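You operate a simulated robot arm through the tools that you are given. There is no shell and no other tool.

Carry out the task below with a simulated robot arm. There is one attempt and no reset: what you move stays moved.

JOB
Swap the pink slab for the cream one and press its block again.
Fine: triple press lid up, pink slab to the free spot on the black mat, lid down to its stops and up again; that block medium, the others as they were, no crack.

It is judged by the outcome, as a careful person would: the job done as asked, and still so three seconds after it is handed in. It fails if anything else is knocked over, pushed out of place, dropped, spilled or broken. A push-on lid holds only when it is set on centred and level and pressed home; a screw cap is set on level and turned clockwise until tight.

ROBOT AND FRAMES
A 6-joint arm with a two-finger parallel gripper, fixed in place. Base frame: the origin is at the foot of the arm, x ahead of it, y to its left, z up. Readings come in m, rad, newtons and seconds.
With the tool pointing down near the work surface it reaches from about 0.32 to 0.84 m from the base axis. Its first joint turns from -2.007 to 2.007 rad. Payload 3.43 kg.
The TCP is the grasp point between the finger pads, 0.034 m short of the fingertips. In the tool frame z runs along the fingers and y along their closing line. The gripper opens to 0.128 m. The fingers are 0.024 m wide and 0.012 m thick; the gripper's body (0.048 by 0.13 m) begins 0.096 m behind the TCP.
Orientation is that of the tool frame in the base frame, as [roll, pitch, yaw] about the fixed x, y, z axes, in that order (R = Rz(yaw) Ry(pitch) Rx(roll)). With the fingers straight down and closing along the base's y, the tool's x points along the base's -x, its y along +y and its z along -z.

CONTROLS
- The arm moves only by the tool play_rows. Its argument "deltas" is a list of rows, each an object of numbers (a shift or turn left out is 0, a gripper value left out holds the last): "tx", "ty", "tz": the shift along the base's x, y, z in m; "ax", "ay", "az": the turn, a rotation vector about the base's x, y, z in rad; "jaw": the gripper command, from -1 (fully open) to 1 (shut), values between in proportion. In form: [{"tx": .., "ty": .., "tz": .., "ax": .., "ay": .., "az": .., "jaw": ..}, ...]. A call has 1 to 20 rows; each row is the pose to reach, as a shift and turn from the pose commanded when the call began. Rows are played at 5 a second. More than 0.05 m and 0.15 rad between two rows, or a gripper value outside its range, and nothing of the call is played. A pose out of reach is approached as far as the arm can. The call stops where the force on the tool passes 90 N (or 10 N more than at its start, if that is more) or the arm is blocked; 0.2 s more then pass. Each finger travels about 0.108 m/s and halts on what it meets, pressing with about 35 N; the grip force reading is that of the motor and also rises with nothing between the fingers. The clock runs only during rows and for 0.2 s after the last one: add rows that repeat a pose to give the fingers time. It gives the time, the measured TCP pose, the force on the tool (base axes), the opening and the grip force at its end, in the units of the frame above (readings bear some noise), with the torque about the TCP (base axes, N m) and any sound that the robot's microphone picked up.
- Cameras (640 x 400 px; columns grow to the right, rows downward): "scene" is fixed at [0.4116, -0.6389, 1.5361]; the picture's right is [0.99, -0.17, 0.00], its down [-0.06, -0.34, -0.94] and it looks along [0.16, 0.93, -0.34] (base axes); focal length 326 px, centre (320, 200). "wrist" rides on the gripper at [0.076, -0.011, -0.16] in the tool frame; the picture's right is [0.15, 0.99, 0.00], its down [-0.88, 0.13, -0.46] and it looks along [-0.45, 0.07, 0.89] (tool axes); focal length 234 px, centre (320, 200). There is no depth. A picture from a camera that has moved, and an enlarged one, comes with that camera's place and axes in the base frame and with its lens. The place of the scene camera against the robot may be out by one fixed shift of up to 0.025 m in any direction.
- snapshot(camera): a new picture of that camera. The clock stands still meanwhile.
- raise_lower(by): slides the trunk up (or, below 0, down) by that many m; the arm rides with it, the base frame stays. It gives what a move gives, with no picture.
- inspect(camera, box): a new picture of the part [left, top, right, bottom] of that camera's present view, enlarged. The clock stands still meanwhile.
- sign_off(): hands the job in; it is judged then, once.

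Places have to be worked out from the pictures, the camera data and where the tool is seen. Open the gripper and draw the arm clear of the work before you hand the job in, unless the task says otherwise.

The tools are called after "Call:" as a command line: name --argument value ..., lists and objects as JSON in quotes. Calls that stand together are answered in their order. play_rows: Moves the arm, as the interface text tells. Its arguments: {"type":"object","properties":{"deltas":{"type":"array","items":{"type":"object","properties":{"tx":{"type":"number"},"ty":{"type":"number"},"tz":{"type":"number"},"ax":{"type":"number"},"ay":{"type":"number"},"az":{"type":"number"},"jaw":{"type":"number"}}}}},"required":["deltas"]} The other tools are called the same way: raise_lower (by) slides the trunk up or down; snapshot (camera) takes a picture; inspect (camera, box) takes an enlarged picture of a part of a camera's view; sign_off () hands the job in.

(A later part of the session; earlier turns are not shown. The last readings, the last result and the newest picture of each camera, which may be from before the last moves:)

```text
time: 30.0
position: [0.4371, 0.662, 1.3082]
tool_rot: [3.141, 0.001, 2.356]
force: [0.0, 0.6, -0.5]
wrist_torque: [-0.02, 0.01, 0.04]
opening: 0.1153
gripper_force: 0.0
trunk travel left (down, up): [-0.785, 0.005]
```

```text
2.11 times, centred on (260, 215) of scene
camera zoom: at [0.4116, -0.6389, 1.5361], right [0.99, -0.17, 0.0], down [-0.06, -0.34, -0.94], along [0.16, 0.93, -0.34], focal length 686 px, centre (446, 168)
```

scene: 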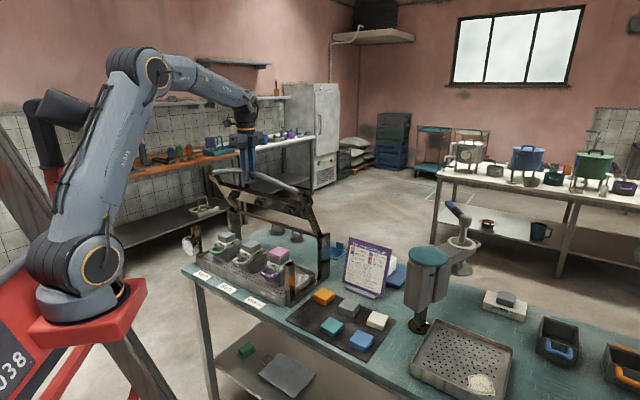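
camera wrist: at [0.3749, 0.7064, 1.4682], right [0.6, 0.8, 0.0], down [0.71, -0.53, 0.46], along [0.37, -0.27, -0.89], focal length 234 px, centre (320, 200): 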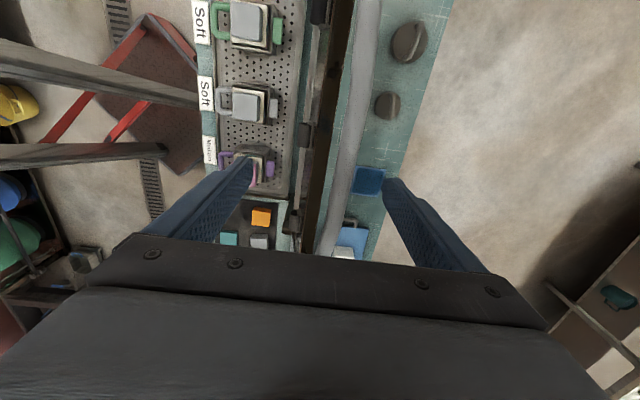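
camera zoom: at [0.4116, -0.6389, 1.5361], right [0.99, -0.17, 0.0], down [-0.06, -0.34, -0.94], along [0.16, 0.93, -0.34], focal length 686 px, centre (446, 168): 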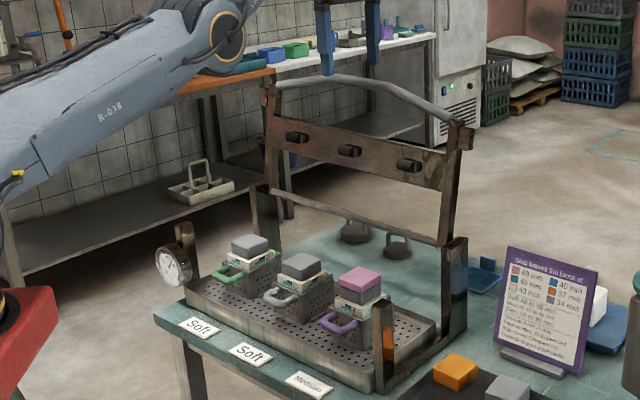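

The lid stands by itself on its back stop. I draw the gripper off toward the front over the top of the bar, then across to a viewing pose above the pink slab.

Call:
play_rows --deltas '[{"tx": -0.007, "ty": -0.007, "tz": 0.008}, {"tx": -0.03, "ty": -0.03, "tz": 0.015}, {"tx": -0.06, "ty": -0.06, "tz": 0.015}, {"tx": -0.09, "ty": -0.09, "tz": 0.01}, {"tx": -0.118, "ty": -0.118, "tz": 0.0}, {"tx": -0.09, "ty": -0.146, "tz": -0.02}, {"tx": -0.06, "ty": -0.176, "tz": -0.04}, {"tx": -0.03, "ty": -0.206, "tz": -0.07}, {"tx": -0.018, "ty": -0.221, "tz": -0.1}, {"tx": -0.018, "ty": -0.221, "tz": -0.1}]'

Call:
snapshot --camera "wrist"

Call:
snapshot --camera "scene"

```text
refused: row 8 steps farther than a row can; nothing moved
```

```text
taken
camera wrist: at [0.3749, 0.7064, 1.4682], right [0.6, 0.8, 0.0], down [0.71, -0.53, 0.46], along [0.37, -0.27, -0.89], focal length 234 px, centre (320, 200)
```

wrist: 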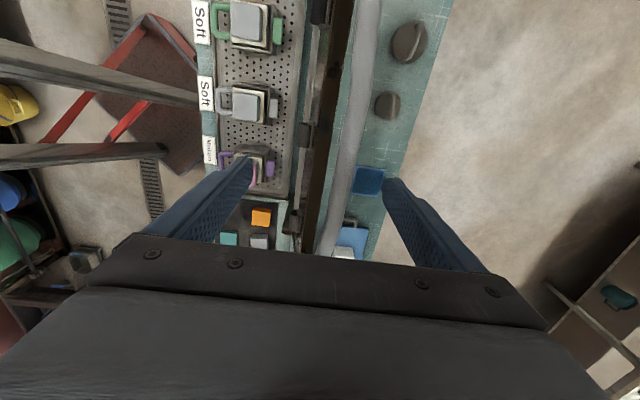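

```text
taken
```

scene: 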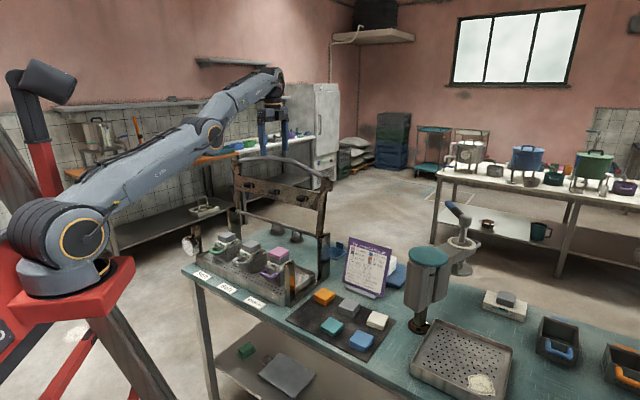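

One row was too long; I split it and repeat the same retreat.

Call:
play_rows --deltas '[{"tx": -0.007, "ty": -0.007, "tz": 0.008}, {"tx": -0.03, "ty": -0.03, "tz": 0.013}, {"tx": -0.06, "ty": -0.06, "tz": 0.013}, {"tx": -0.09, "ty": -0.09, "tz": 0.01}, {"tx": -0.118, "ty": -0.118, "tz": 0.0}, {"tx": -0.092, "ty": -0.144, "tz": -0.015}, {"tx": -0.066, "ty": -0.17, "tz": -0.035}, {"tx": -0.042, "ty": -0.194, "tz": -0.055}, {"tx": -0.02, "ty": -0.216, "tz": -0.08}, {"tx": -0.018, "ty": -0.221, "tz": -0.1}, {"tx": -0.018, "ty": -0.221, "tz": -0.1}]'

Call:
snapshot --camera "wrist"

Call:
snapshot --camera "scene"

```text
time: 32.4
position: [0.4952, 0.5785, 1.3283]
tool_rot: [-3.06, 0.007, 2.354]
force: [-0.4, 0.0, 0.2]
wrist_torque: [0.01, -0.02, 0.0]
opening: 0.1152
gripper_force: 0.0
out of reach, approached as far as the arm can: row 1, 2, 3, 4, 5, 6, 7, 8, 9, 10, 11
trunk travel left (down, up): [-0.785, 0.005]
```

```text
taken
camera wrist: at [0.4416, 0.6343, 1.489], right [0.59, 0.8, -0.08], down [0.74, -0.5, 0.45], along [0.32, -0.33, -0.89], focal length 234 px, centre (320, 200)
```

wrist: 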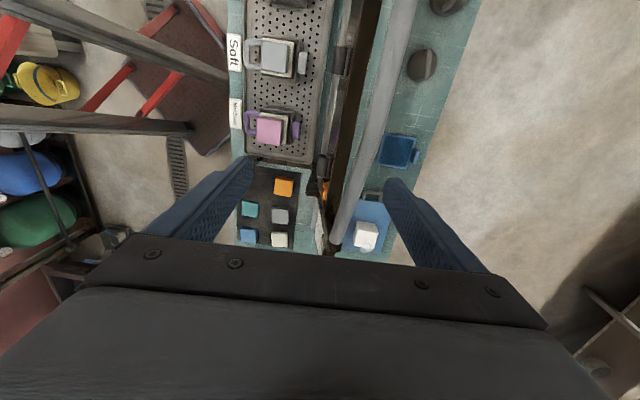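

```text
taken
```

scene: 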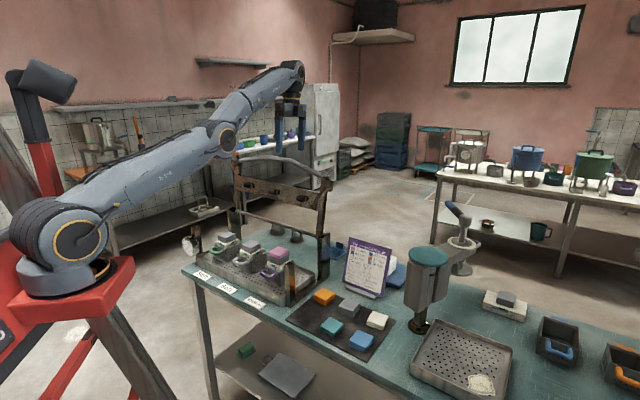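

The arm got stuck near full stretch (elbow straight), but stayed above the bar. I first ask only for upward motion, which is safe whatever reference it uses, and read the result.

Call:
play_rows --deltas '[{"tz": 0.05}, {"tz": 0.1}, {"tz": 0.12}]'

Call:
snapshot --camera "wrist"

```text
time: 33.2
position: [0.469, 0.5471, 1.4166]
tool_rot: [-3.058, 0.007, 2.356]
force: [0.0, -0.8, -0.5]
wrist_torque: [0.07, -0.02, -0.01]
opening: 0.1153
gripper_force: 0.1
out of reach, approached as far as the arm can: row 1, 2, 3
trunk travel left (down, up): [-0.785, 0.005]
```

```text
taken
camera wrist: at [0.4155, 0.6035, 1.5764], right [0.59, 0.8, -0.08], down [0.74, -0.5, 0.45], along [0.32, -0.33, -0.89], focal length 234 px, centre (320, 200)
```

wrist: 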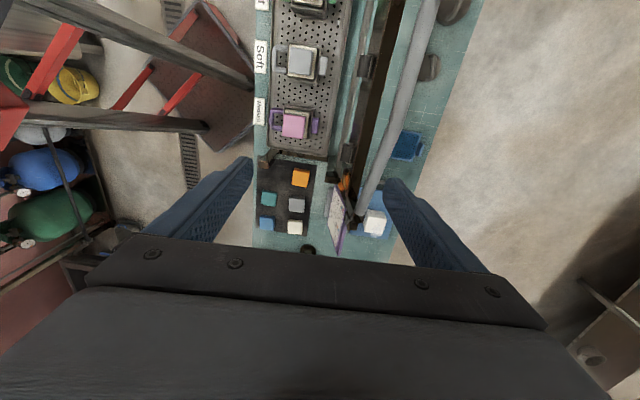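

It followed upward, so the reference is the actual pose. I'm now well above the bar; I pull straight inward toward the base to bend the elbow again.

Call:
play_rows --deltas '[{"tx": -0.026, "ty": -0.03}, {"tx": -0.052, "ty": -0.06}, {"tx": -0.078, "ty": -0.09}, {"tx": -0.104, "ty": -0.12}, {"tx": -0.104, "ty": -0.12}]'

Call:
snapshot --camera "scene"

```text
time: 34.4
position: [0.3652, 0.4281, 1.4159]
tool_rot: [-3.059, 0.007, 2.356]
force: [0.7, 0.8, 0.4]
wrist_torque: [0.03, -0.03, 0.01]
opening: 0.115
gripper_force: 0.0
trunk travel left (down, up): [-0.785, 0.005]
```

```text
taken
```

scene: 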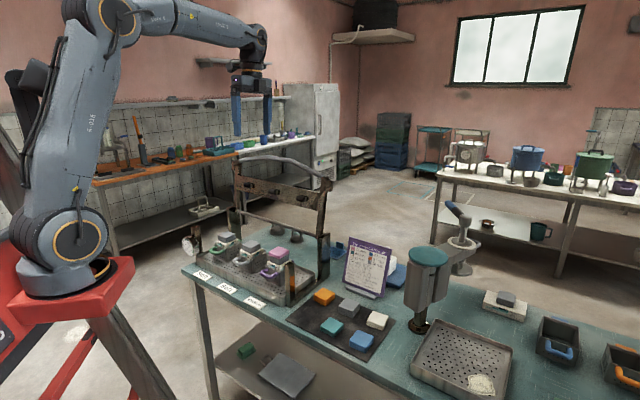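

The elbow bends freely again. I lower the trunk back by 0.06 m to its original height, then straighten the tool and move to a viewing pose above the pink slab.

Call:
raise_lower --by -0.06

Call:
play_rows --deltas '[{"tx": 0.01, "ty": 0.002, "tz": -0.03, "ax": 0.0316, "ay": -0.0267}, {"tx": 0.02, "ty": 0.004, "tz": -0.06, "ax": 0.0633, "ay": -0.0535}, {"tx": 0.03, "ty": 0.007, "tz": -0.09, "ax": 0.0633, "ay": -0.0535}, {"tx": 0.04, "ty": 0.01, "tz": -0.12, "ax": 0.0633, "ay": -0.0535}, {"tx": 0.05, "ty": 0.012, "tz": -0.15, "ax": 0.0633, "ay": -0.0535}, {"tx": 0.057, "ty": 0.013, "tz": -0.18, "ax": 0.0633, "ay": -0.0535}, {"tx": 0.057, "ty": 0.013, "tz": -0.196, "ax": 0.0633, "ay": -0.0535}, {"tx": 0.057, "ty": 0.013, "tz": -0.196, "ax": 0.0633, "ay": -0.0535}]'

Call:
snapshot --camera "wrist"

Call:
inspect --camera "scene" --box '[160, 130, 360, 310]'

```text
time: 35.4
position: [0.3648, 0.4287, 1.3581]
tool_rot: [-3.059, 0.006, 2.356]
force: [-0.5, -0.7, 0.6]
wrist_torque: [0.01, 0.01, -0.03]
opening: 0.1152
gripper_force: 0.0
trunk travel left (down, up): [-0.725, 0.065]
```

```text
time: 37.2
position: [0.4225, 0.4412, 1.1606]
tool_rot: [-3.141, 0.0, 2.357]
force: [0.0, -0.3, 0.4]
wrist_torque: [0.01, 0.01, 0.0]
opening: 0.1151
gripper_force: 0.0
trunk travel left (down, up): [-0.725, 0.065]
```

```text
taken
camera wrist: at [0.3606, 0.4864, 1.3212], right [0.6, 0.8, 0.0], down [0.71, -0.53, 0.46], along [0.37, -0.27, -0.89], focal length 234 px, centre (320, 200)
```

wrist: 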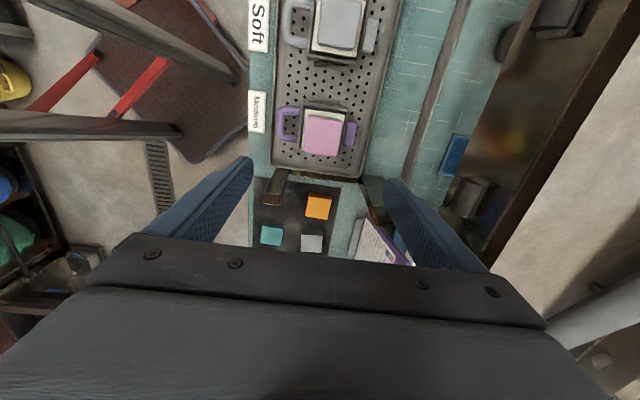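

```text
2.22 times, centred on (260, 220) of scene
camera zoom: at [0.4116, -0.6389, 1.5361], right [0.99, -0.17, 0.0], down [-0.06, -0.34, -0.94], along [0.16, 0.93, -0.34], focal length 724 px, centre (453, 156)
```

zoom: 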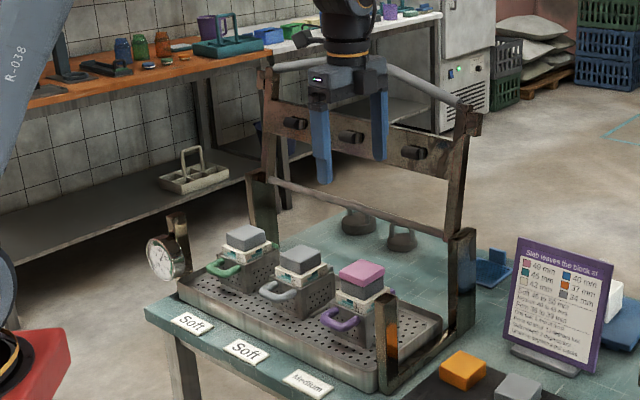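

I enlarge the pink slab to measure its edges and height.

Call:
inspect --camera "wrist" --box '[260, 80, 400, 190]'

Call:
inspect --camera "scene" --box '[250, 230, 310, 290]'

```text
3.64 times, centred on (330, 135) of wrist
camera zoom: at [0.3606, 0.4864, 1.3212], right [0.6, 0.8, 0.0], down [0.71, -0.53, 0.46], along [0.37, -0.27, -0.89], focal length 852 px, centre (284, 436)
```

zoom: 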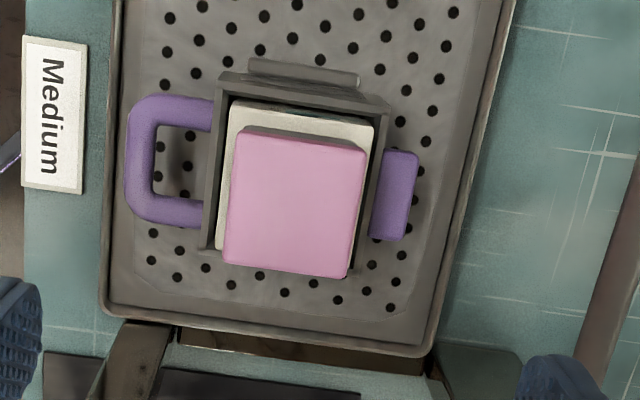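

```text
6.67 times, centred on (280, 260) of scene
camera zoom: at [0.4116, -0.6389, 1.5361], right [0.99, -0.17, 0.0], down [-0.06, -0.34, -0.94], along [0.16, 0.93, -0.34], focal length 2173 px, centre (587, -200)
```

zoom: 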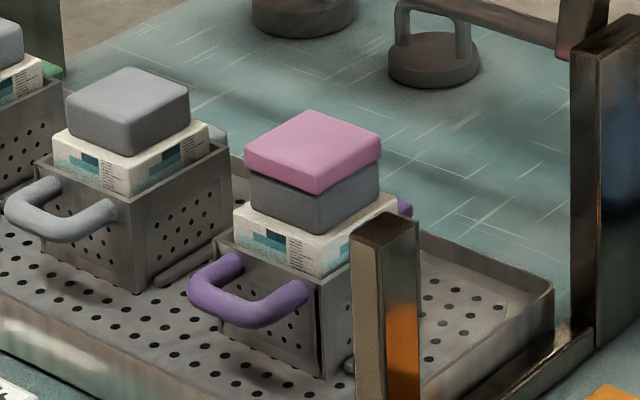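

Pink's edges line up with the press axes. I descend to z≈1.03 above it for a second view to pin its height.

Call:
play_rows --deltas '[{"tx": 0.002, "tz": -0.03}, {"tx": 0.004, "tz": -0.06}, {"tx": 0.006, "tz": -0.09}, {"tx": 0.008, "tz": -0.12}, {"tx": 0.008, "tz": -0.13}, {"tx": 0.008, "tz": -0.13}]'

Call:
snapshot --camera "wrist"

Call:
inspect --camera "wrist" --box '[240, 60, 420, 200]'

Call:
inspect --camera "scene" --box '[230, 180, 330, 300]'

```text
time: 38.6
position: [0.4309, 0.4419, 1.0313]
tool_rot: [-3.141, 0.0, 2.356]
force: [-0.2, 0.7, 0.1]
wrist_torque: [-0.02, -0.02, -0.03]
opening: 0.1152
gripper_force: 0.2
trunk travel left (down, up): [-0.725, 0.065]
```

```text
taken
camera wrist: at [0.3684, 0.4869, 1.1914], right [0.6, 0.8, 0.0], down [0.71, -0.53, 0.46], along [0.37, -0.27, -0.89], focal length 234 px, centre (320, 200)
```

wrist: 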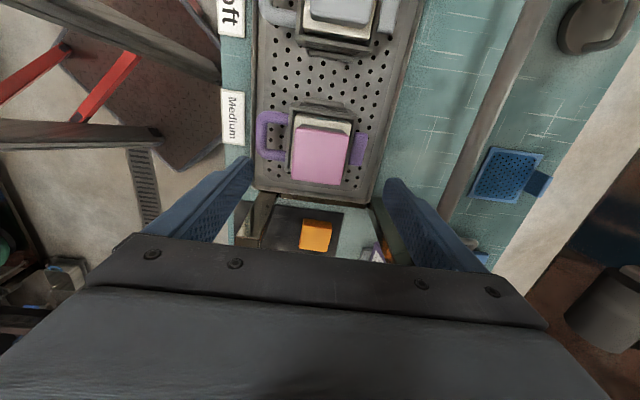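

```text
2.86 times, centred on (330, 130) of wrist
camera zoom: at [0.3684, 0.4869, 1.1914], right [0.6, 0.8, 0.0], down [0.71, -0.53, 0.46], along [0.37, -0.27, -0.89], focal length 669 px, centre (291, 400)
```

zoom: 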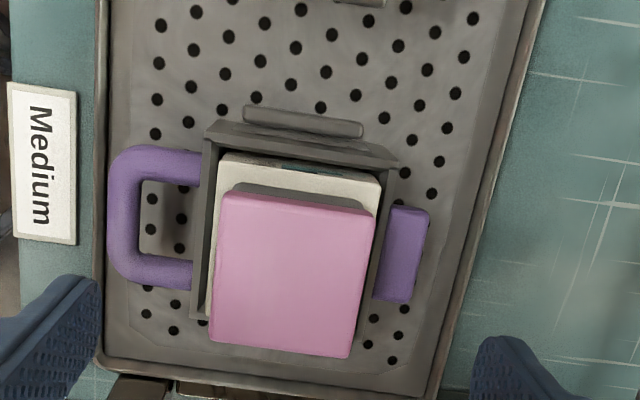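

```text
3.33 times, centred on (280, 240) of scene
camera zoom: at [0.4116, -0.6389, 1.5361], right [0.99, -0.17, 0.0], down [-0.06, -0.34, -0.94], along [0.16, 0.93, -0.34], focal length 1086 px, centre (453, 67)
```

zoom: 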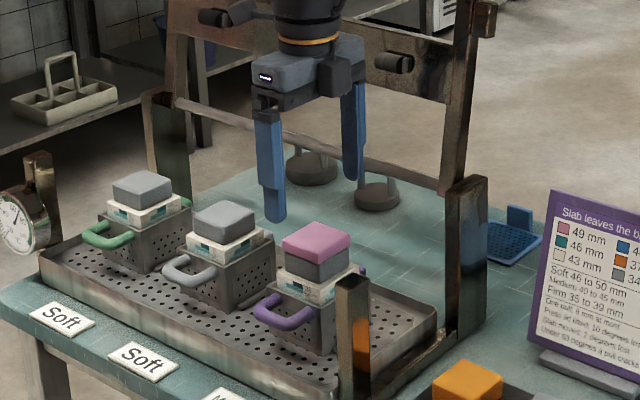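

Pink's top is at about z≈0.943, centre (0.427, 0.4425), 55 mm square and about 15 mm thick, aligned with the gripper. I descend so only the fingertips straddle it, then check before closing.

Call:
play_rows --deltas '[{"tx": -0.0035, "ty": 0.0008, "tz": -0.015}, {"tx": -0.0035, "ty": 0.0008, "tz": -0.03}, {"tx": -0.0035, "ty": 0.0008, "tz": -0.045}, {"tx": -0.0035, "ty": 0.0008, "tz": -0.06}, {"tx": -0.0035, "ty": 0.0008, "tz": -0.07, "jaw": -0.3}, {"tx": -0.0035, "ty": 0.0008, "tz": -0.07, "jaw": -0.1}, {"tx": -0.0035, "ty": 0.0008, "tz": -0.07, "jaw": -0.1}]'

Call:
snapshot --camera "wrist"

Call:
inspect --camera "wrist" --box '[240, 120, 400, 260]'

Call:
inspect --camera "scene" --box '[240, 210, 320, 290]'

```text
time: 40.2
position: [0.4265, 0.4435, 0.9621]
tool_rot: [-3.14, -0.001, 2.355]
force: [-0.9, 0.2, -0.4]
wrist_torque: [-0.02, 0.01, -0.02]
opening: 0.0706
gripper_force: 0.0
trunk travel left (down, up): [-0.725, 0.065]
```

```text
taken
camera wrist: at [0.365, 0.488, 1.1217], right [0.6, 0.8, 0.0], down [0.71, -0.53, 0.46], along [0.37, -0.27, -0.89], focal length 234 px, centre (320, 200)
```

wrist: 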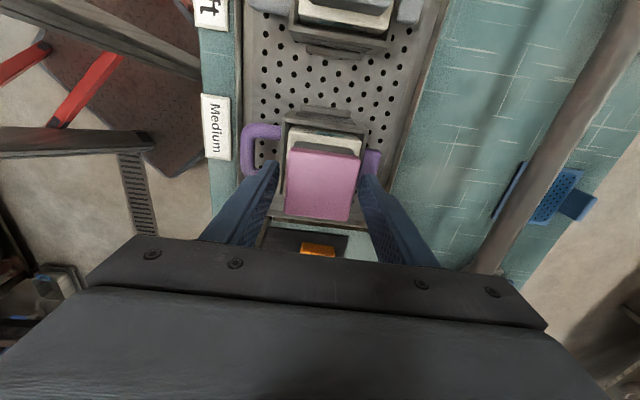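

```text
2.86 times, centred on (320, 190) of wrist
camera zoom: at [0.365, 0.488, 1.1217], right [0.6, 0.8, 0.0], down [0.71, -0.53, 0.46], along [0.37, -0.27, -0.89], focal length 669 px, centre (320, 229)
```

zoom: 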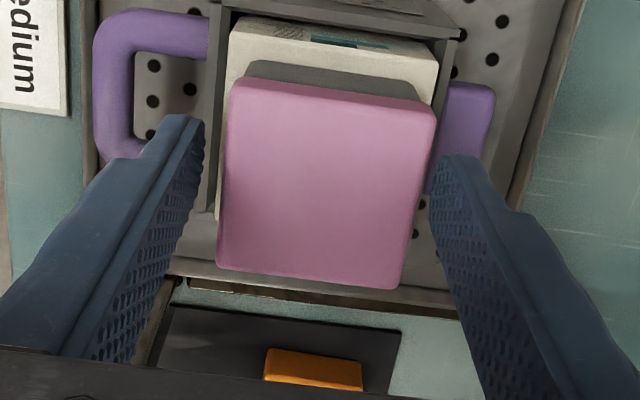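

```text
5.00 times, centred on (280, 250) of scene
camera zoom: at [0.4116, -0.6389, 1.5361], right [0.99, -0.17, 0.0], down [-0.06, -0.34, -0.94], along [0.16, 0.93, -0.34], focal length 1630 px, centre (520, -50)
```

zoom: 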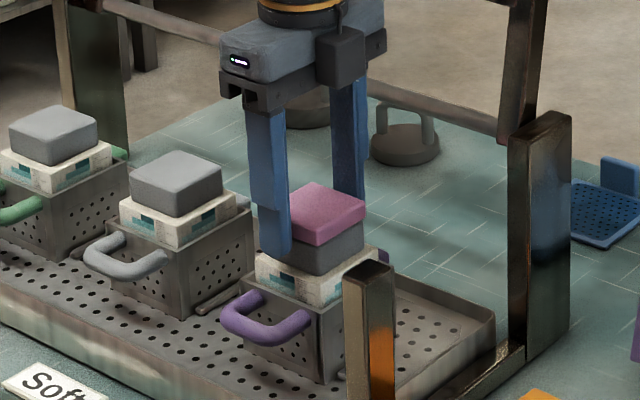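

Slab centre and grasp point coincide, and the fingertips sit level with the slab's lower edge. I close on it.

Call:
play_rows --deltas '[{"tz": -0.0015}, {"tz": -0.0015, "jaw": 0.0}, {"tz": -0.0015, "jaw": 0.08}, {"tz": -0.0015, "jaw": 0.16}, {"tz": -0.0015, "jaw": 0.3}, {"tz": -0.0015, "jaw": 1.0}, {"tz": -0.0015, "jaw": 1.0}, {"tz": -0.0015, "jaw": 1.0}]'

Call:
inspect --camera "wrist" --box '[240, 120, 400, 260]'

Call:
inspect --camera "scene" --box '[240, 210, 320, 290]'

```text
time: 42.0
position: [0.4274, 0.4431, 0.9603]
tool_rot: [-3.14, -0.001, 2.356]
force: [0.5, 0.5, 0.0]
wrist_torque: [0.02, -0.05, 0.01]
opening: 0.0546
gripper_force: 34.9
trunk travel left (down, up): [-0.725, 0.065]
```

```text
2.86 times, centred on (320, 190) of wrist
camera zoom: at [0.3651, 0.4879, 1.1201], right [0.6, 0.8, 0.0], down [0.71, -0.53, 0.46], along [0.37, -0.27, -0.89], focal length 669 px, centre (320, 229)
```

zoom: 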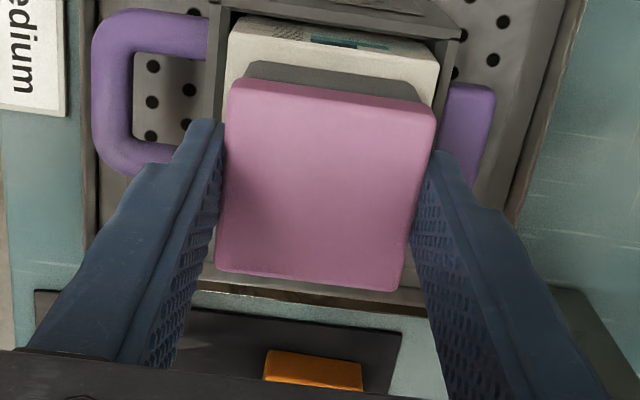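

```text
5.00 times, centred on (280, 250) of scene
camera zoom: at [0.4116, -0.6389, 1.5361], right [0.99, -0.17, 0.0], down [-0.06, -0.34, -0.94], along [0.16, 0.93, -0.34], focal length 1630 px, centre (520, -50)
```

zoom: 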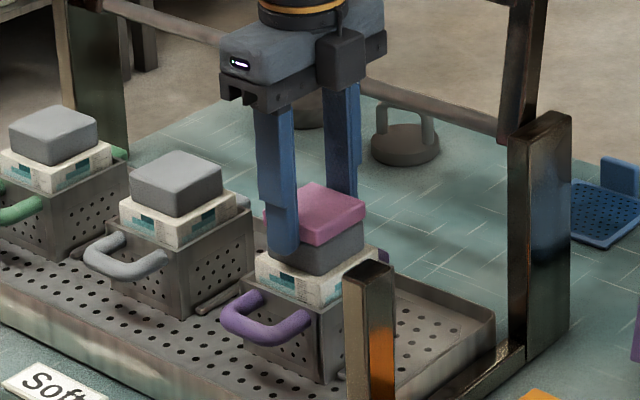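

The gripper reads 0.0546 m. I want to be sure the fingers hold only the slab and not the follower under it, so I zoom in on the contact.

Call:
inspect --camera "scene" --box '[258, 240, 302, 275]'

```text
11.43 times, centred on (280, 258) of scene
camera zoom: at [0.4116, -0.6389, 1.5361], right [0.99, -0.17, 0.0], down [-0.06, -0.34, -0.94], along [0.16, 0.93, -0.34], focal length 3725 px, centre (777, -457)
```

zoom: 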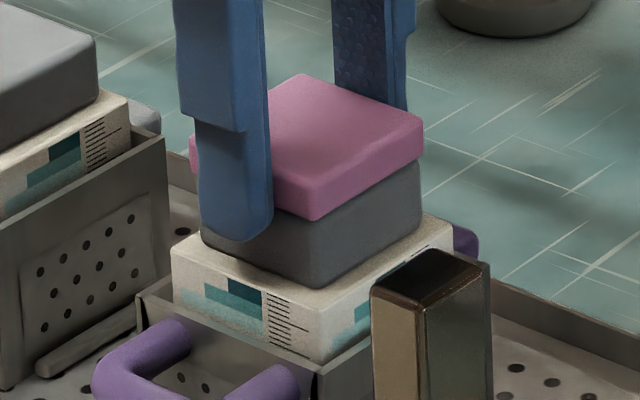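

The fingertips reach about 6 mm below the thin slab, beside the follower. To be safe I loosen slightly, raise 5 mm and regrip so only the slab is between the tips.

Call:
play_rows --deltas '[{"jaw": 0.05}, {"jaw": 0.0}, {"tz": 0.0025, "jaw": 0.0}, {"tz": 0.005, "jaw": 0.0}, {"tz": 0.005, "jaw": 0.16}, {"tz": 0.005, "jaw": 0.4}, {"tz": 0.005, "jaw": 1.0}, {"tz": 0.005, "jaw": 1.0}]'

Call:
inspect --camera "scene" --box '[258, 240, 302, 275]'

```text
time: 43.8
position: [0.4274, 0.4439, 0.9654]
tool_rot: [-3.14, 0.0, 2.356]
force: [0.0, 1.2, 0.6]
wrist_torque: [0.04, -0.04, -0.05]
opening: 0.0547
gripper_force: 35.5
trunk travel left (down, up): [-0.725, 0.065]
```

```text
11.43 times, centred on (280, 258) of scene
camera zoom: at [0.4116, -0.6389, 1.5361], right [0.99, -0.17, 0.0], down [-0.06, -0.34, -0.94], along [0.16, 0.93, -0.34], focal length 3725 px, centre (777, -457)
```

zoom: 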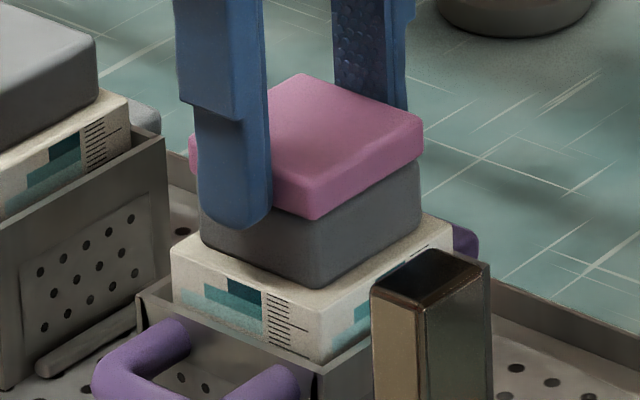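

Same width, so it's the slab. I lift it a centimetre and check that the follower and block stay.

Call:
play_rows --deltas '[{"tz": 0.003}, {"tz": 0.006}, {"tz": 0.01}, {"tz": 0.01}]'

Call:
inspect --camera "scene" --box '[258, 235, 302, 275]'

```text
time: 44.8
position: [0.4268, 0.442, 0.9752]
tool_rot: [3.141, 0.002, 2.356]
force: [-0.9, 0.1, -0.7]
wrist_torque: [0.0, 0.02, 0.01]
opening: 0.0546
gripper_force: 34.8
trunk travel left (down, up): [-0.725, 0.065]
```

```text
10.00 times, centred on (280, 255) of scene
camera zoom: at [0.4116, -0.6389, 1.5361], right [0.99, -0.17, 0.0], down [-0.06, -0.34, -0.94], along [0.16, 0.93, -0.34], focal length 3259 px, centre (720, -350)
```

zoom: 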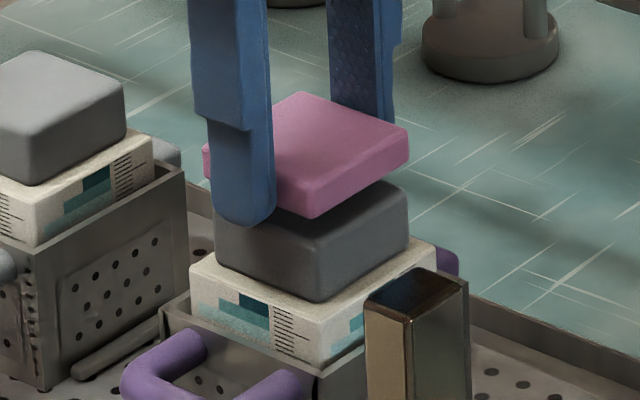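

Only the pink slab came up; follower and block stay put. I lift it clear of the posts and carry it over to above the free spot on the mat.

Call:
play_rows --deltas '[{"tz": 0.03}, {"tz": 0.065}, {"tz": 0.1}, {"tx": 0.015, "ty": -0.04, "tz": 0.1}, {"tx": 0.03, "ty": -0.08, "tz": 0.1}, {"tx": 0.045, "ty": -0.12, "tz": 0.1}, {"tx": 0.06, "ty": -0.16, "tz": 0.1}, {"tx": 0.076, "ty": -0.199, "tz": 0.1}, {"tx": 0.076, "ty": -0.199, "tz": 0.1}]'

Call:
snapshot --camera "wrist"

Call:
snapshot --camera "scene"

```text
time: 46.8
position: [0.5022, 0.2415, 1.0734]
tool_rot: [-3.141, 0.001, 2.357]
force: [0.3, -0.3, 0.8]
wrist_torque: [0.04, 0.01, 0.0]
opening: 0.0544
gripper_force: 35.3
trunk travel left (down, up): [-0.725, 0.065]
```

```text
taken
camera wrist: at [0.441, 0.2872, 1.2344], right [0.6, 0.8, 0.0], down [0.71, -0.53, 0.46], along [0.37, -0.27, -0.89], focal length 234 px, centre (320, 200)
```

wrist: 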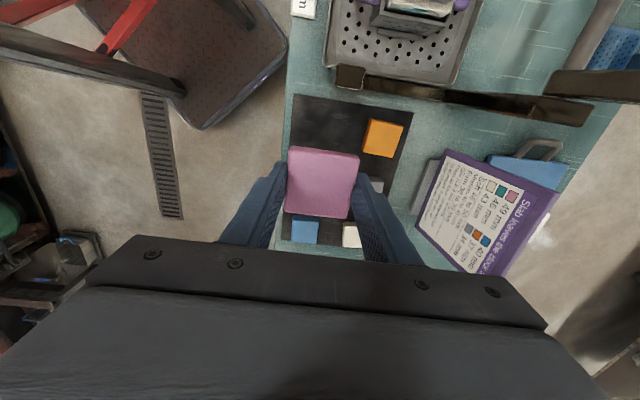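

```text
taken
```

scene: 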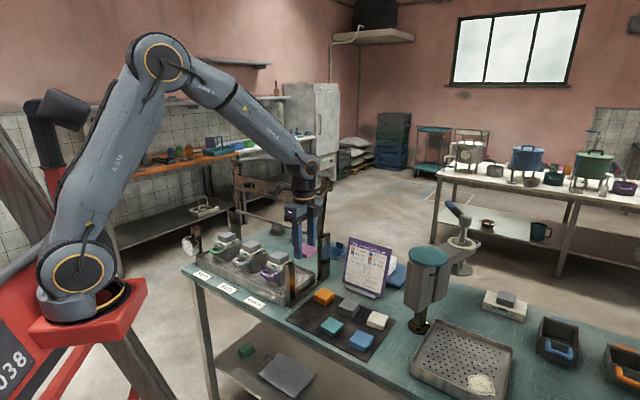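

The pink slab hangs above the free spot. Before lowering I check how close the gripper and its camera will come to the press's near front post.

Call:
inspect --camera "scene" --box '[260, 150, 360, 310]'

Call:
inspect --camera "wrist" --box '[270, 0, 450, 150]'

```text
2.50 times, centred on (310, 230) of scene
camera zoom: at [0.4116, -0.6389, 1.5361], right [0.99, -0.17, 0.0], down [-0.06, -0.34, -0.94], along [0.16, 0.93, -0.34], focal length 815 px, centre (345, 125)
```

zoom: 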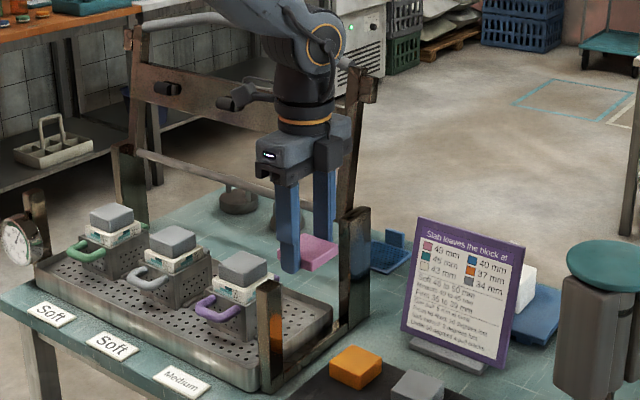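

```text
2.67 times, centred on (360, 75) of wrist
camera zoom: at [0.441, 0.2872, 1.2344], right [0.6, 0.8, 0.0], down [0.71, -0.53, 0.46], along [0.37, -0.27, -0.89], focal length 624 px, centre (213, 533)
```

zoom: 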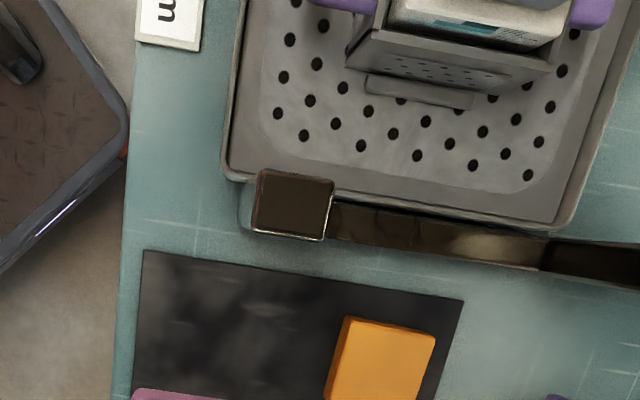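

The post top is at about z≈0.962, and the camera housing will stay about 1 cm above and beside it if I place the slab a few millimetres nearer the cell's front. I lower to just above the mat and look.

Call:
play_rows --deltas '[{"tx": 0.0016, "ty": -0.0022, "tz": -0.04}, {"tx": 0.0016, "ty": -0.0022, "tz": -0.08}, {"tx": 0.0016, "ty": -0.0022, "tz": -0.12}, {"tx": 0.0016, "ty": -0.0022, "tz": -0.16}, {"tx": 0.0016, "ty": -0.0022, "tz": -0.19}, {"tx": 0.0016, "ty": -0.0022, "tz": -0.215}, {"tx": 0.0016, "ty": -0.0022, "tz": -0.23}, {"tx": 0.0016, "ty": -0.0022, "tz": -0.23}]'

Call:
snapshot --camera "wrist"

Call:
inspect --camera "scene" --box '[270, 210, 390, 350]'

```text
time: 48.6
position: [0.5038, 0.241, 0.8446]
tool_rot: [3.14, 0.0, 2.357]
force: [0.0, -0.9, -0.3]
wrist_torque: [0.0, -0.03, -0.01]
opening: 0.0548
gripper_force: 35.5
trunk travel left (down, up): [-0.725, 0.065]
```

```text
taken
camera wrist: at [0.4419, 0.2866, 1.0041], right [0.6, 0.8, 0.0], down [0.71, -0.53, 0.46], along [0.37, -0.27, -0.89], focal length 234 px, centre (320, 200)
```

wrist: 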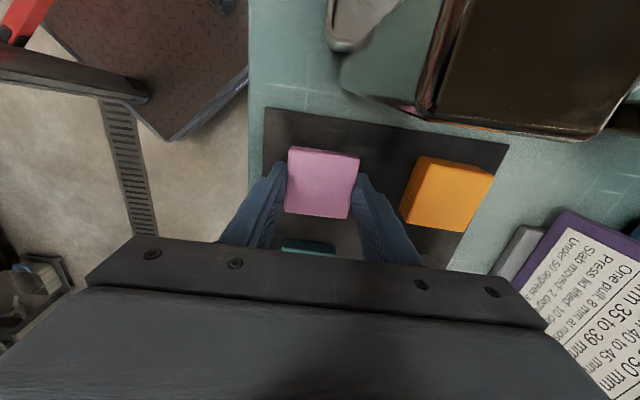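

```text
2.86 times, centred on (330, 280) of scene
camera zoom: at [0.4116, -0.6389, 1.5361], right [0.99, -0.17, 0.0], down [-0.06, -0.34, -0.94], along [0.16, 0.93, -0.34], focal length 931 px, centre (291, -29)
```

zoom: 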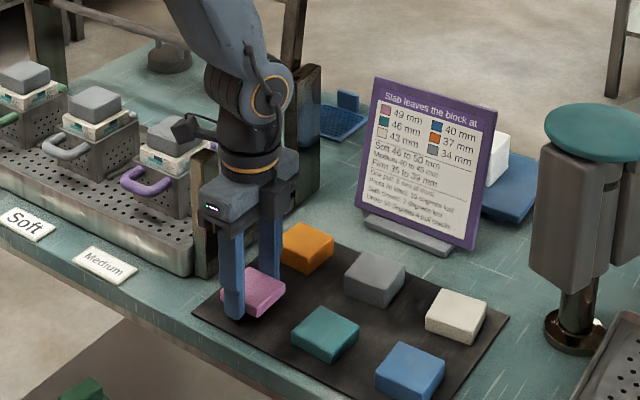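

Clear of the post. I lower in small steps until the slab touches the mat.

Call:
play_rows --deltas '[{"tz": -0.006}, {"tz": -0.012}, {"tz": -0.012}]'

Call:
inspect --camera "scene" --box '[300, 270, 360, 330]'

```text
time: 49.4
position: [0.5049, 0.2411, 0.8381]
tool_rot: [3.138, 0.003, 2.358]
force: [-16.8, -7.0, 47.2]
wrist_torque: [-1.21, 1.81, -0.21]
opening: 0.0546
gripper_force: 35.5
trunk travel left (down, up): [-0.725, 0.065]
stopped in row 3: the force on the tool passed its limit at 94 N (the readings are from after the stop); the commanded pose is now the measured one
```

```text
6.67 times, centred on (330, 300) of scene
camera zoom: at [0.4116, -0.6389, 1.5361], right [0.99, -0.17, 0.0], down [-0.06, -0.34, -0.94], along [0.16, 0.93, -0.34], focal length 2173 px, centre (253, -467)
```

zoom: 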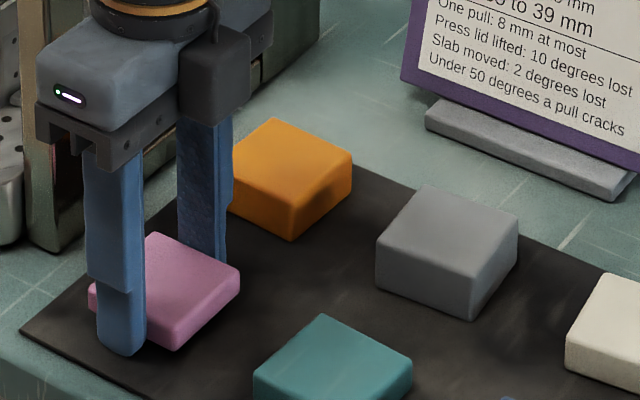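

Contact came a little earlier than expected: the front fingertip is on the mat (mat top ≈0.804). I raise to take the pressure off.

Call:
play_rows --deltas '[{"tz": 0.002}, {"tz": 0.0035}, {"tz": 0.0035}]'

Call:
inspect --camera "scene" --box '[300, 270, 360, 330]'

```text
time: 50.2
position: [0.5068, 0.2428, 0.8383]
tool_rot: [3.137, 0.003, 2.356]
force: [0.5, 1.0, -0.4]
wrist_torque: [0.01, -0.02, -0.02]
opening: 0.0546
gripper_force: 34.7
trunk travel left (down, up): [-0.725, 0.065]
```

```text
6.67 times, centred on (330, 300) of scene
camera zoom: at [0.4116, -0.6389, 1.5361], right [0.99, -0.17, 0.0], down [-0.06, -0.34, -0.94], along [0.16, 0.93, -0.34], focal length 2173 px, centre (253, -467)
```

zoom: 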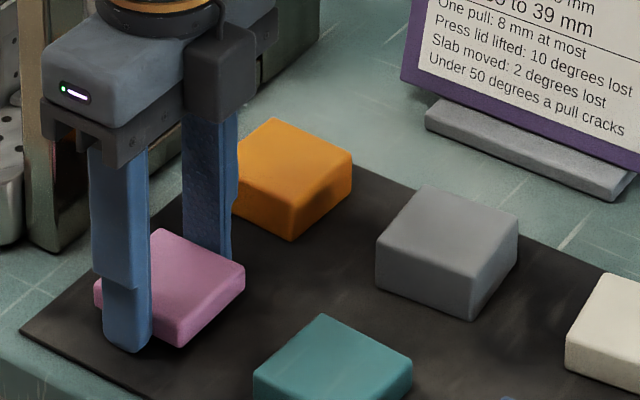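

No load now. I feel down in 1 mm steps to find light contact before letting go.

Call:
play_rows --deltas '[{"tz": -0.001}, {"tz": -0.001}]'

Call:
play_rows --deltas '[{"tz": -0.001}, {"tz": -0.001}]'

```text
time: 50.8
position: [0.5065, 0.243, 0.8382]
tool_rot: [3.138, 0.001, 2.357]
force: [0.0, 0.0, -0.7]
wrist_torque: [0.0, 0.03, 0.0]
opening: 0.0547
gripper_force: 35.4
trunk travel left (down, up): [-0.725, 0.065]
```

```text
time: 51.4
position: [0.5071, 0.2417, 0.8381]
tool_rot: [3.137, 0.002, 2.356]
force: [-0.5, -1.3, 13.8]
wrist_torque: [-0.26, 0.46, 0.05]
opening: 0.0549
gripper_force: 35.0
trunk travel left (down, up): [-0.725, 0.065]
```

Light contact (14 N). I back off 1 mm and open the jaws gently to about 0.075 m.

Call:
play_rows --deltas '[{"tz": 0.001}, {"tz": 0.001, "jaw": 0.1}, {"tz": 0.001, "jaw": 0.0}, {"tz": 0.001, "jaw": -0.1}, {"tz": 0.001, "jaw": -0.18}, {"tz": 0.001, "jaw": -0.18}]'

Call:
inspect --camera "scene" --box '[300, 270, 360, 330]'

Call:
inspect --camera "wrist" --box '[230, 90, 420, 260]'

```text
time: 52.8
position: [0.5056, 0.242, 0.8388]
tool_rot: [3.138, 0.002, 2.356]
force: [2.3, 2.1, 1.9]
wrist_torque: [-0.02, 0.07, 0.0]
opening: 0.0745
gripper_force: 0.1
trunk travel left (down, up): [-0.725, 0.065]
```

```text
6.67 times, centred on (330, 300) of scene
camera zoom: at [0.4116, -0.6389, 1.5361], right [0.99, -0.17, 0.0], down [-0.06, -0.34, -0.94], along [0.16, 0.93, -0.34], focal length 2173 px, centre (253, -467)
```

zoom: 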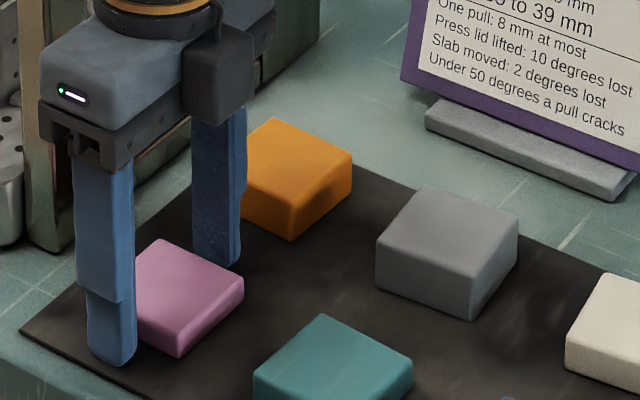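

```text
2.35 times, centred on (325, 175) of wrist
camera zoom: at [0.4433, 0.2871, 0.9982], right [0.6, 0.8, 0.0], down [0.71, -0.53, 0.46], along [0.37, -0.27, -0.89], focal length 551 px, centre (308, 259)
```

zoom: 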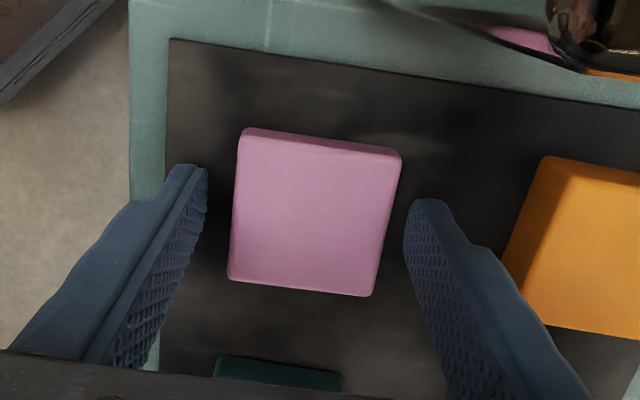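

Pink rests flat on the free spot. I rise straight up and move over the cream slab.

Call:
play_rows --deltas '[{"tz": 0.03, "ax": -0.001, "ay": 0.004}, {"tz": 0.07, "ax": -0.001, "ay": 0.004}, {"tz": 0.115, "ax": -0.001, "ay": 0.004}, {"tz": 0.16, "ax": -0.001, "ay": 0.004}, {"tz": 0.2, "ax": -0.001, "ay": 0.004}, {"tz": 0.24, "ax": -0.001, "ay": 0.004}, {"tx": 0.037, "ty": -0.012, "tz": 0.24, "ax": -0.001, "ay": 0.004}, {"tx": 0.075, "ty": -0.024, "tz": 0.24, "ax": -0.001, "ay": 0.004}, {"tx": 0.112, "ty": -0.036, "tz": 0.24, "ax": -0.001, "ay": 0.004}, {"tx": 0.15, "ty": -0.048, "tz": 0.24, "ax": -0.001, "ay": 0.004}, {"tx": 0.187, "ty": -0.06, "tz": 0.24, "ax": -0.001, "ay": 0.004}, {"tx": 0.222, "ty": -0.07, "tz": 0.24, "ax": -0.001, "ay": 0.004}, {"tx": 0.222, "ty": -0.07, "tz": 0.24, "ax": -0.001, "ay": 0.004}]'

Call:
snapshot --camera "wrist"

Call:
snapshot --camera "scene"

```text
time: 55.6
position: [0.7283, 0.1724, 1.0791]
tool_rot: [3.141, -0.002, 2.355]
force: [-0.4, 0.8, -0.5]
wrist_torque: [0.0, 0.0, 0.0]
opening: 0.0753
gripper_force: 0.0
trunk travel left (down, up): [-0.725, 0.065]
```

```text
taken
camera wrist: at [0.6667, 0.2164, 1.2378], right [0.6, 0.8, 0.0], down [0.71, -0.53, 0.46], along [0.37, -0.27, -0.89], focal length 234 px, centre (320, 200)
```

wrist: 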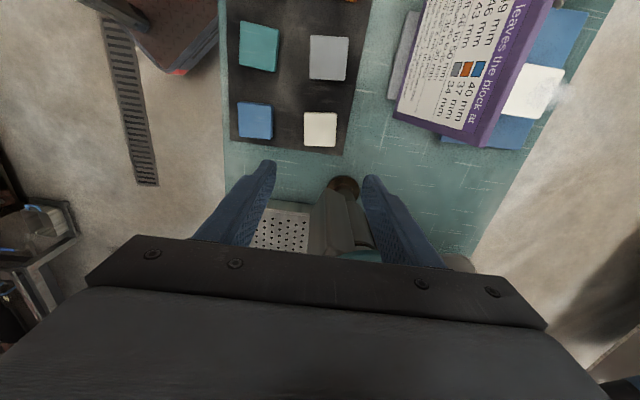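

```text
taken
```

scene: 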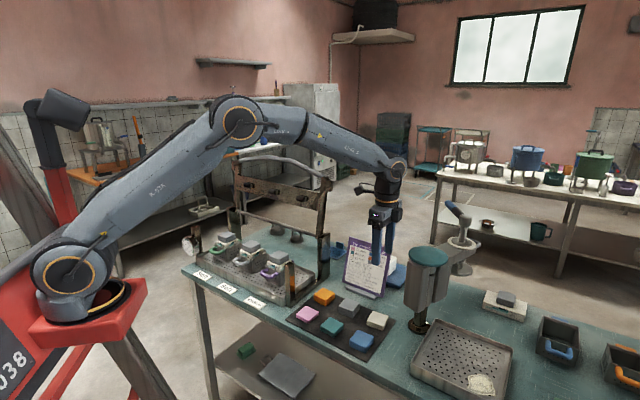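

Cream is right below the grasp point. The upright gadget beside it is close, so I check the clearance in enlarged views first.

Call:
inspect --camera "scene" --box '[350, 160, 470, 350]'

Call:
inspect --camera "wrist" --box '[210, 90, 430, 260]'

```text
2.11 times, centred on (410, 255) of scene
camera zoom: at [0.4116, -0.6389, 1.5361], right [0.99, -0.17, 0.0], down [-0.06, -0.34, -0.94], along [0.16, 0.93, -0.34], focal length 686 px, centre (130, 84)
```

zoom: 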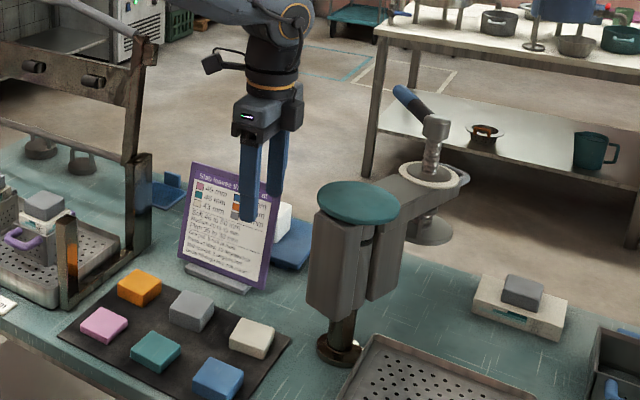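

```text
2.35 times, centred on (320, 175) of wrist
camera zoom: at [0.6667, 0.2164, 1.2378], right [0.6, 0.8, 0.0], down [0.71, -0.53, 0.46], along [0.37, -0.27, -0.89], focal length 551 px, centre (320, 259)
```

zoom: 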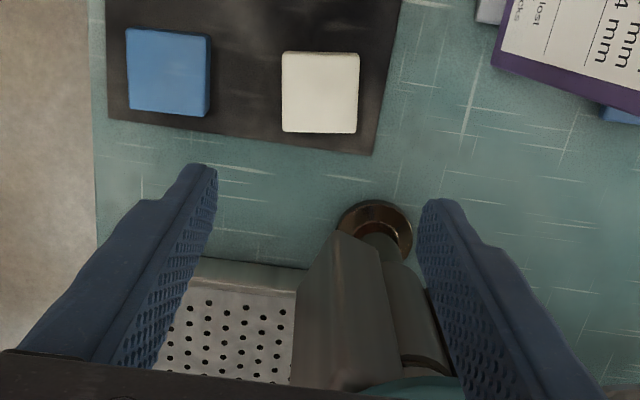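

Clearance to the gadget is about 3 cm, which is fine. Cream is turned about +0.12 rad relative to the gripper, so I turn to match and descend to just above it for a check.

Call:
play_rows --deltas '[{"tx": -0.001, "ty": -0.0006, "tz": -0.04, "az": 0.06}, {"tx": -0.001, "ty": -0.0006, "tz": -0.08, "az": 0.12}, {"tx": -0.001, "ty": -0.0006, "tz": -0.12, "az": 0.12}, {"tx": -0.001, "ty": -0.0006, "tz": -0.155, "az": 0.12}, {"tx": -0.001, "ty": -0.0006, "tz": -0.19, "az": 0.12}, {"tx": -0.001, "ty": -0.0006, "tz": -0.205, "az": 0.12}, {"tx": -0.001, "ty": -0.0006, "tz": -0.205, "az": 0.12}]'

Call:
inspect --camera "wrist" --box '[230, 90, 410, 250]'

Call:
inspect --camera "scene" --box '[330, 230, 450, 360]'

```text
time: 57.2
position: [0.7271, 0.1724, 0.8733]
tool_rot: [-3.141, 0.001, 2.477]
force: [-0.3, 0.2, 0.2]
wrist_torque: [0.01, -0.02, 0.0]
opening: 0.0758
gripper_force: 0.0
trunk travel left (down, up): [-0.725, 0.065]
```

```text
2.50 times, centred on (320, 170) of wrist
camera zoom: at [0.6604, 0.2089, 1.0332], right [0.5, 0.87, 0.0], down [0.77, -0.44, 0.46], along [0.4, -0.23, -0.89], focal length 585 px, centre (320, 275)
```

zoom: 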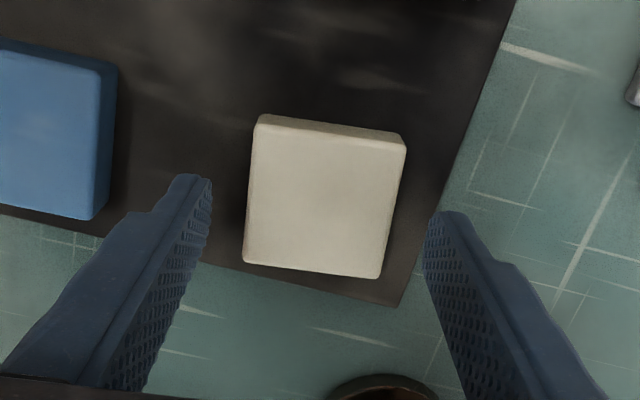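

```text
3.08 times, centred on (390, 295) of scene
camera zoom: at [0.4116, -0.6389, 1.5361], right [0.99, -0.17, 0.0], down [-0.06, -0.34, -0.94], along [0.16, 0.93, -0.34], focal length 1003 px, centre (105, -92)
```

zoom: 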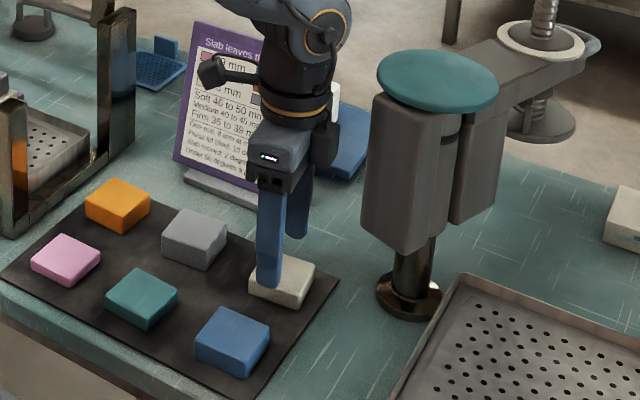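

Aligned and nearly centred. I make a 2 mm correction, descend so the tips stop just above the mat, and close.

Call:
play_rows --deltas '[{"tx": 0.002, "ty": -0.0007, "tz": -0.01}, {"tx": 0.002, "ty": -0.0007, "tz": -0.02}, {"tx": 0.002, "ty": -0.0007, "tz": -0.028}, {"tx": 0.002, "ty": -0.0007, "tz": -0.031}, {"tx": 0.002, "ty": -0.0007, "tz": -0.031}]'

Call:
inspect --camera "scene" --box '[350, 280, 400, 340]'

```text
time: 58.4
position: [0.7287, 0.1712, 0.8405]
tool_rot: [3.142, 0.0, 2.477]
force: [0.8, -1.0, 0.4]
wrist_torque: [0.0, 0.01, 0.01]
opening: 0.0756
gripper_force: 0.1
trunk travel left (down, up): [-0.725, 0.065]
```

```text
6.67 times, centred on (375, 310) of scene
camera zoom: at [0.4116, -0.6389, 1.5361], right [0.99, -0.17, 0.0], down [-0.06, -0.34, -0.94], along [0.16, 0.93, -0.34], focal length 2173 px, centre (-47, -533)
```

zoom: 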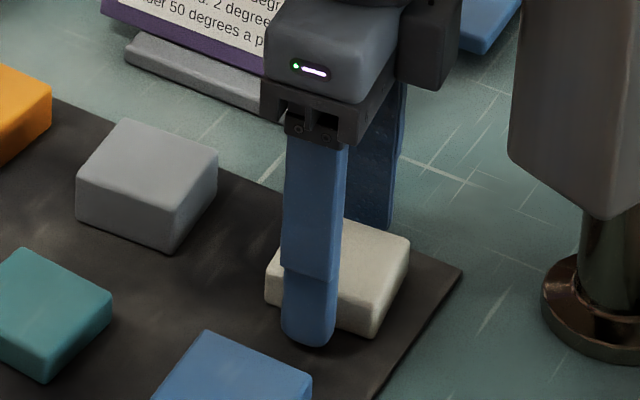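

No contact with the mat. I close on the cream slab.

Call:
play_rows --deltas '[{"jaw": 0.0}, {"jaw": 0.08}, {"jaw": 0.16}, {"jaw": 0.3}, {"jaw": 1.0}, {"jaw": 1.0}, {"jaw": 1.0}]'

Call:
play_rows --deltas '[{"tz": 0.005}, {"tz": 0.015}, {"tz": 0.03}, {"tz": 0.03}]'

Call:
inspect --camera "wrist" --box '[230, 90, 410, 250]'

Call:
inspect --camera "scene" --box '[340, 260, 410, 340]'

```text
time: 60.0
position: [0.7282, 0.17, 0.8425]
tool_rot: [-3.141, -0.001, 2.477]
force: [1.6, -0.3, 0.0]
wrist_torque: [0.03, 0.01, 0.03]
opening: 0.0548
gripper_force: 35.2
trunk travel left (down, up): [-0.725, 0.065]
```

```text
time: 61.0
position: [0.7286, 0.1716, 0.8725]
tool_rot: [-3.141, 0.001, 2.477]
force: [0.1, -0.4, -0.5]
wrist_torque: [-0.02, 0.0, 0.02]
opening: 0.0548
gripper_force: 35.3
trunk travel left (down, up): [-0.725, 0.065]
```

```text
2.50 times, centred on (320, 170) of wrist
camera zoom: at [0.662, 0.2089, 1.0328], right [0.5, 0.87, 0.0], down [0.77, -0.44, 0.46], along [0.4, -0.23, -0.89], focal length 585 px, centre (320, 275)
```

zoom: 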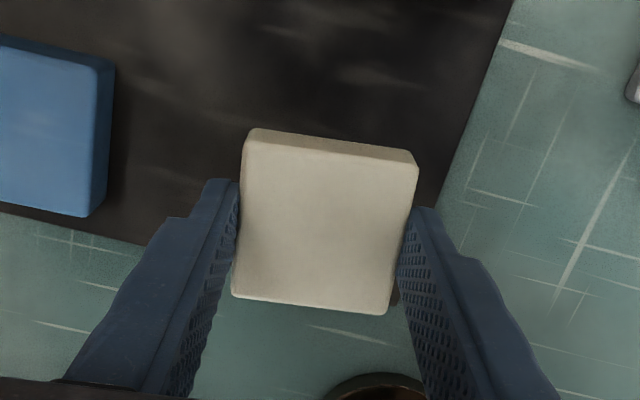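

```text
5.00 times, centred on (375, 300) of scene
camera zoom: at [0.4116, -0.6389, 1.5361], right [0.99, -0.17, 0.0], down [-0.06, -0.34, -0.94], along [0.16, 0.93, -0.34], focal length 1630 px, centre (45, -300)
```

zoom: 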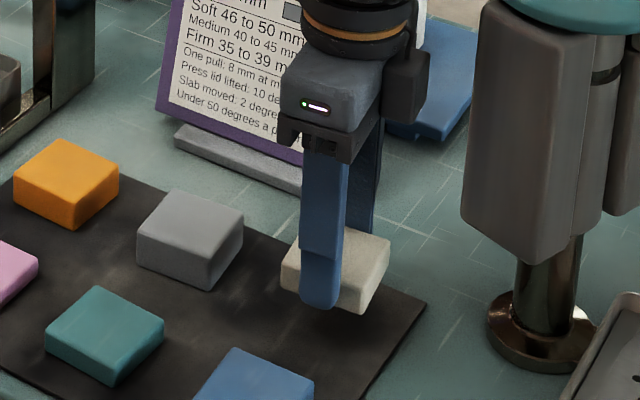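

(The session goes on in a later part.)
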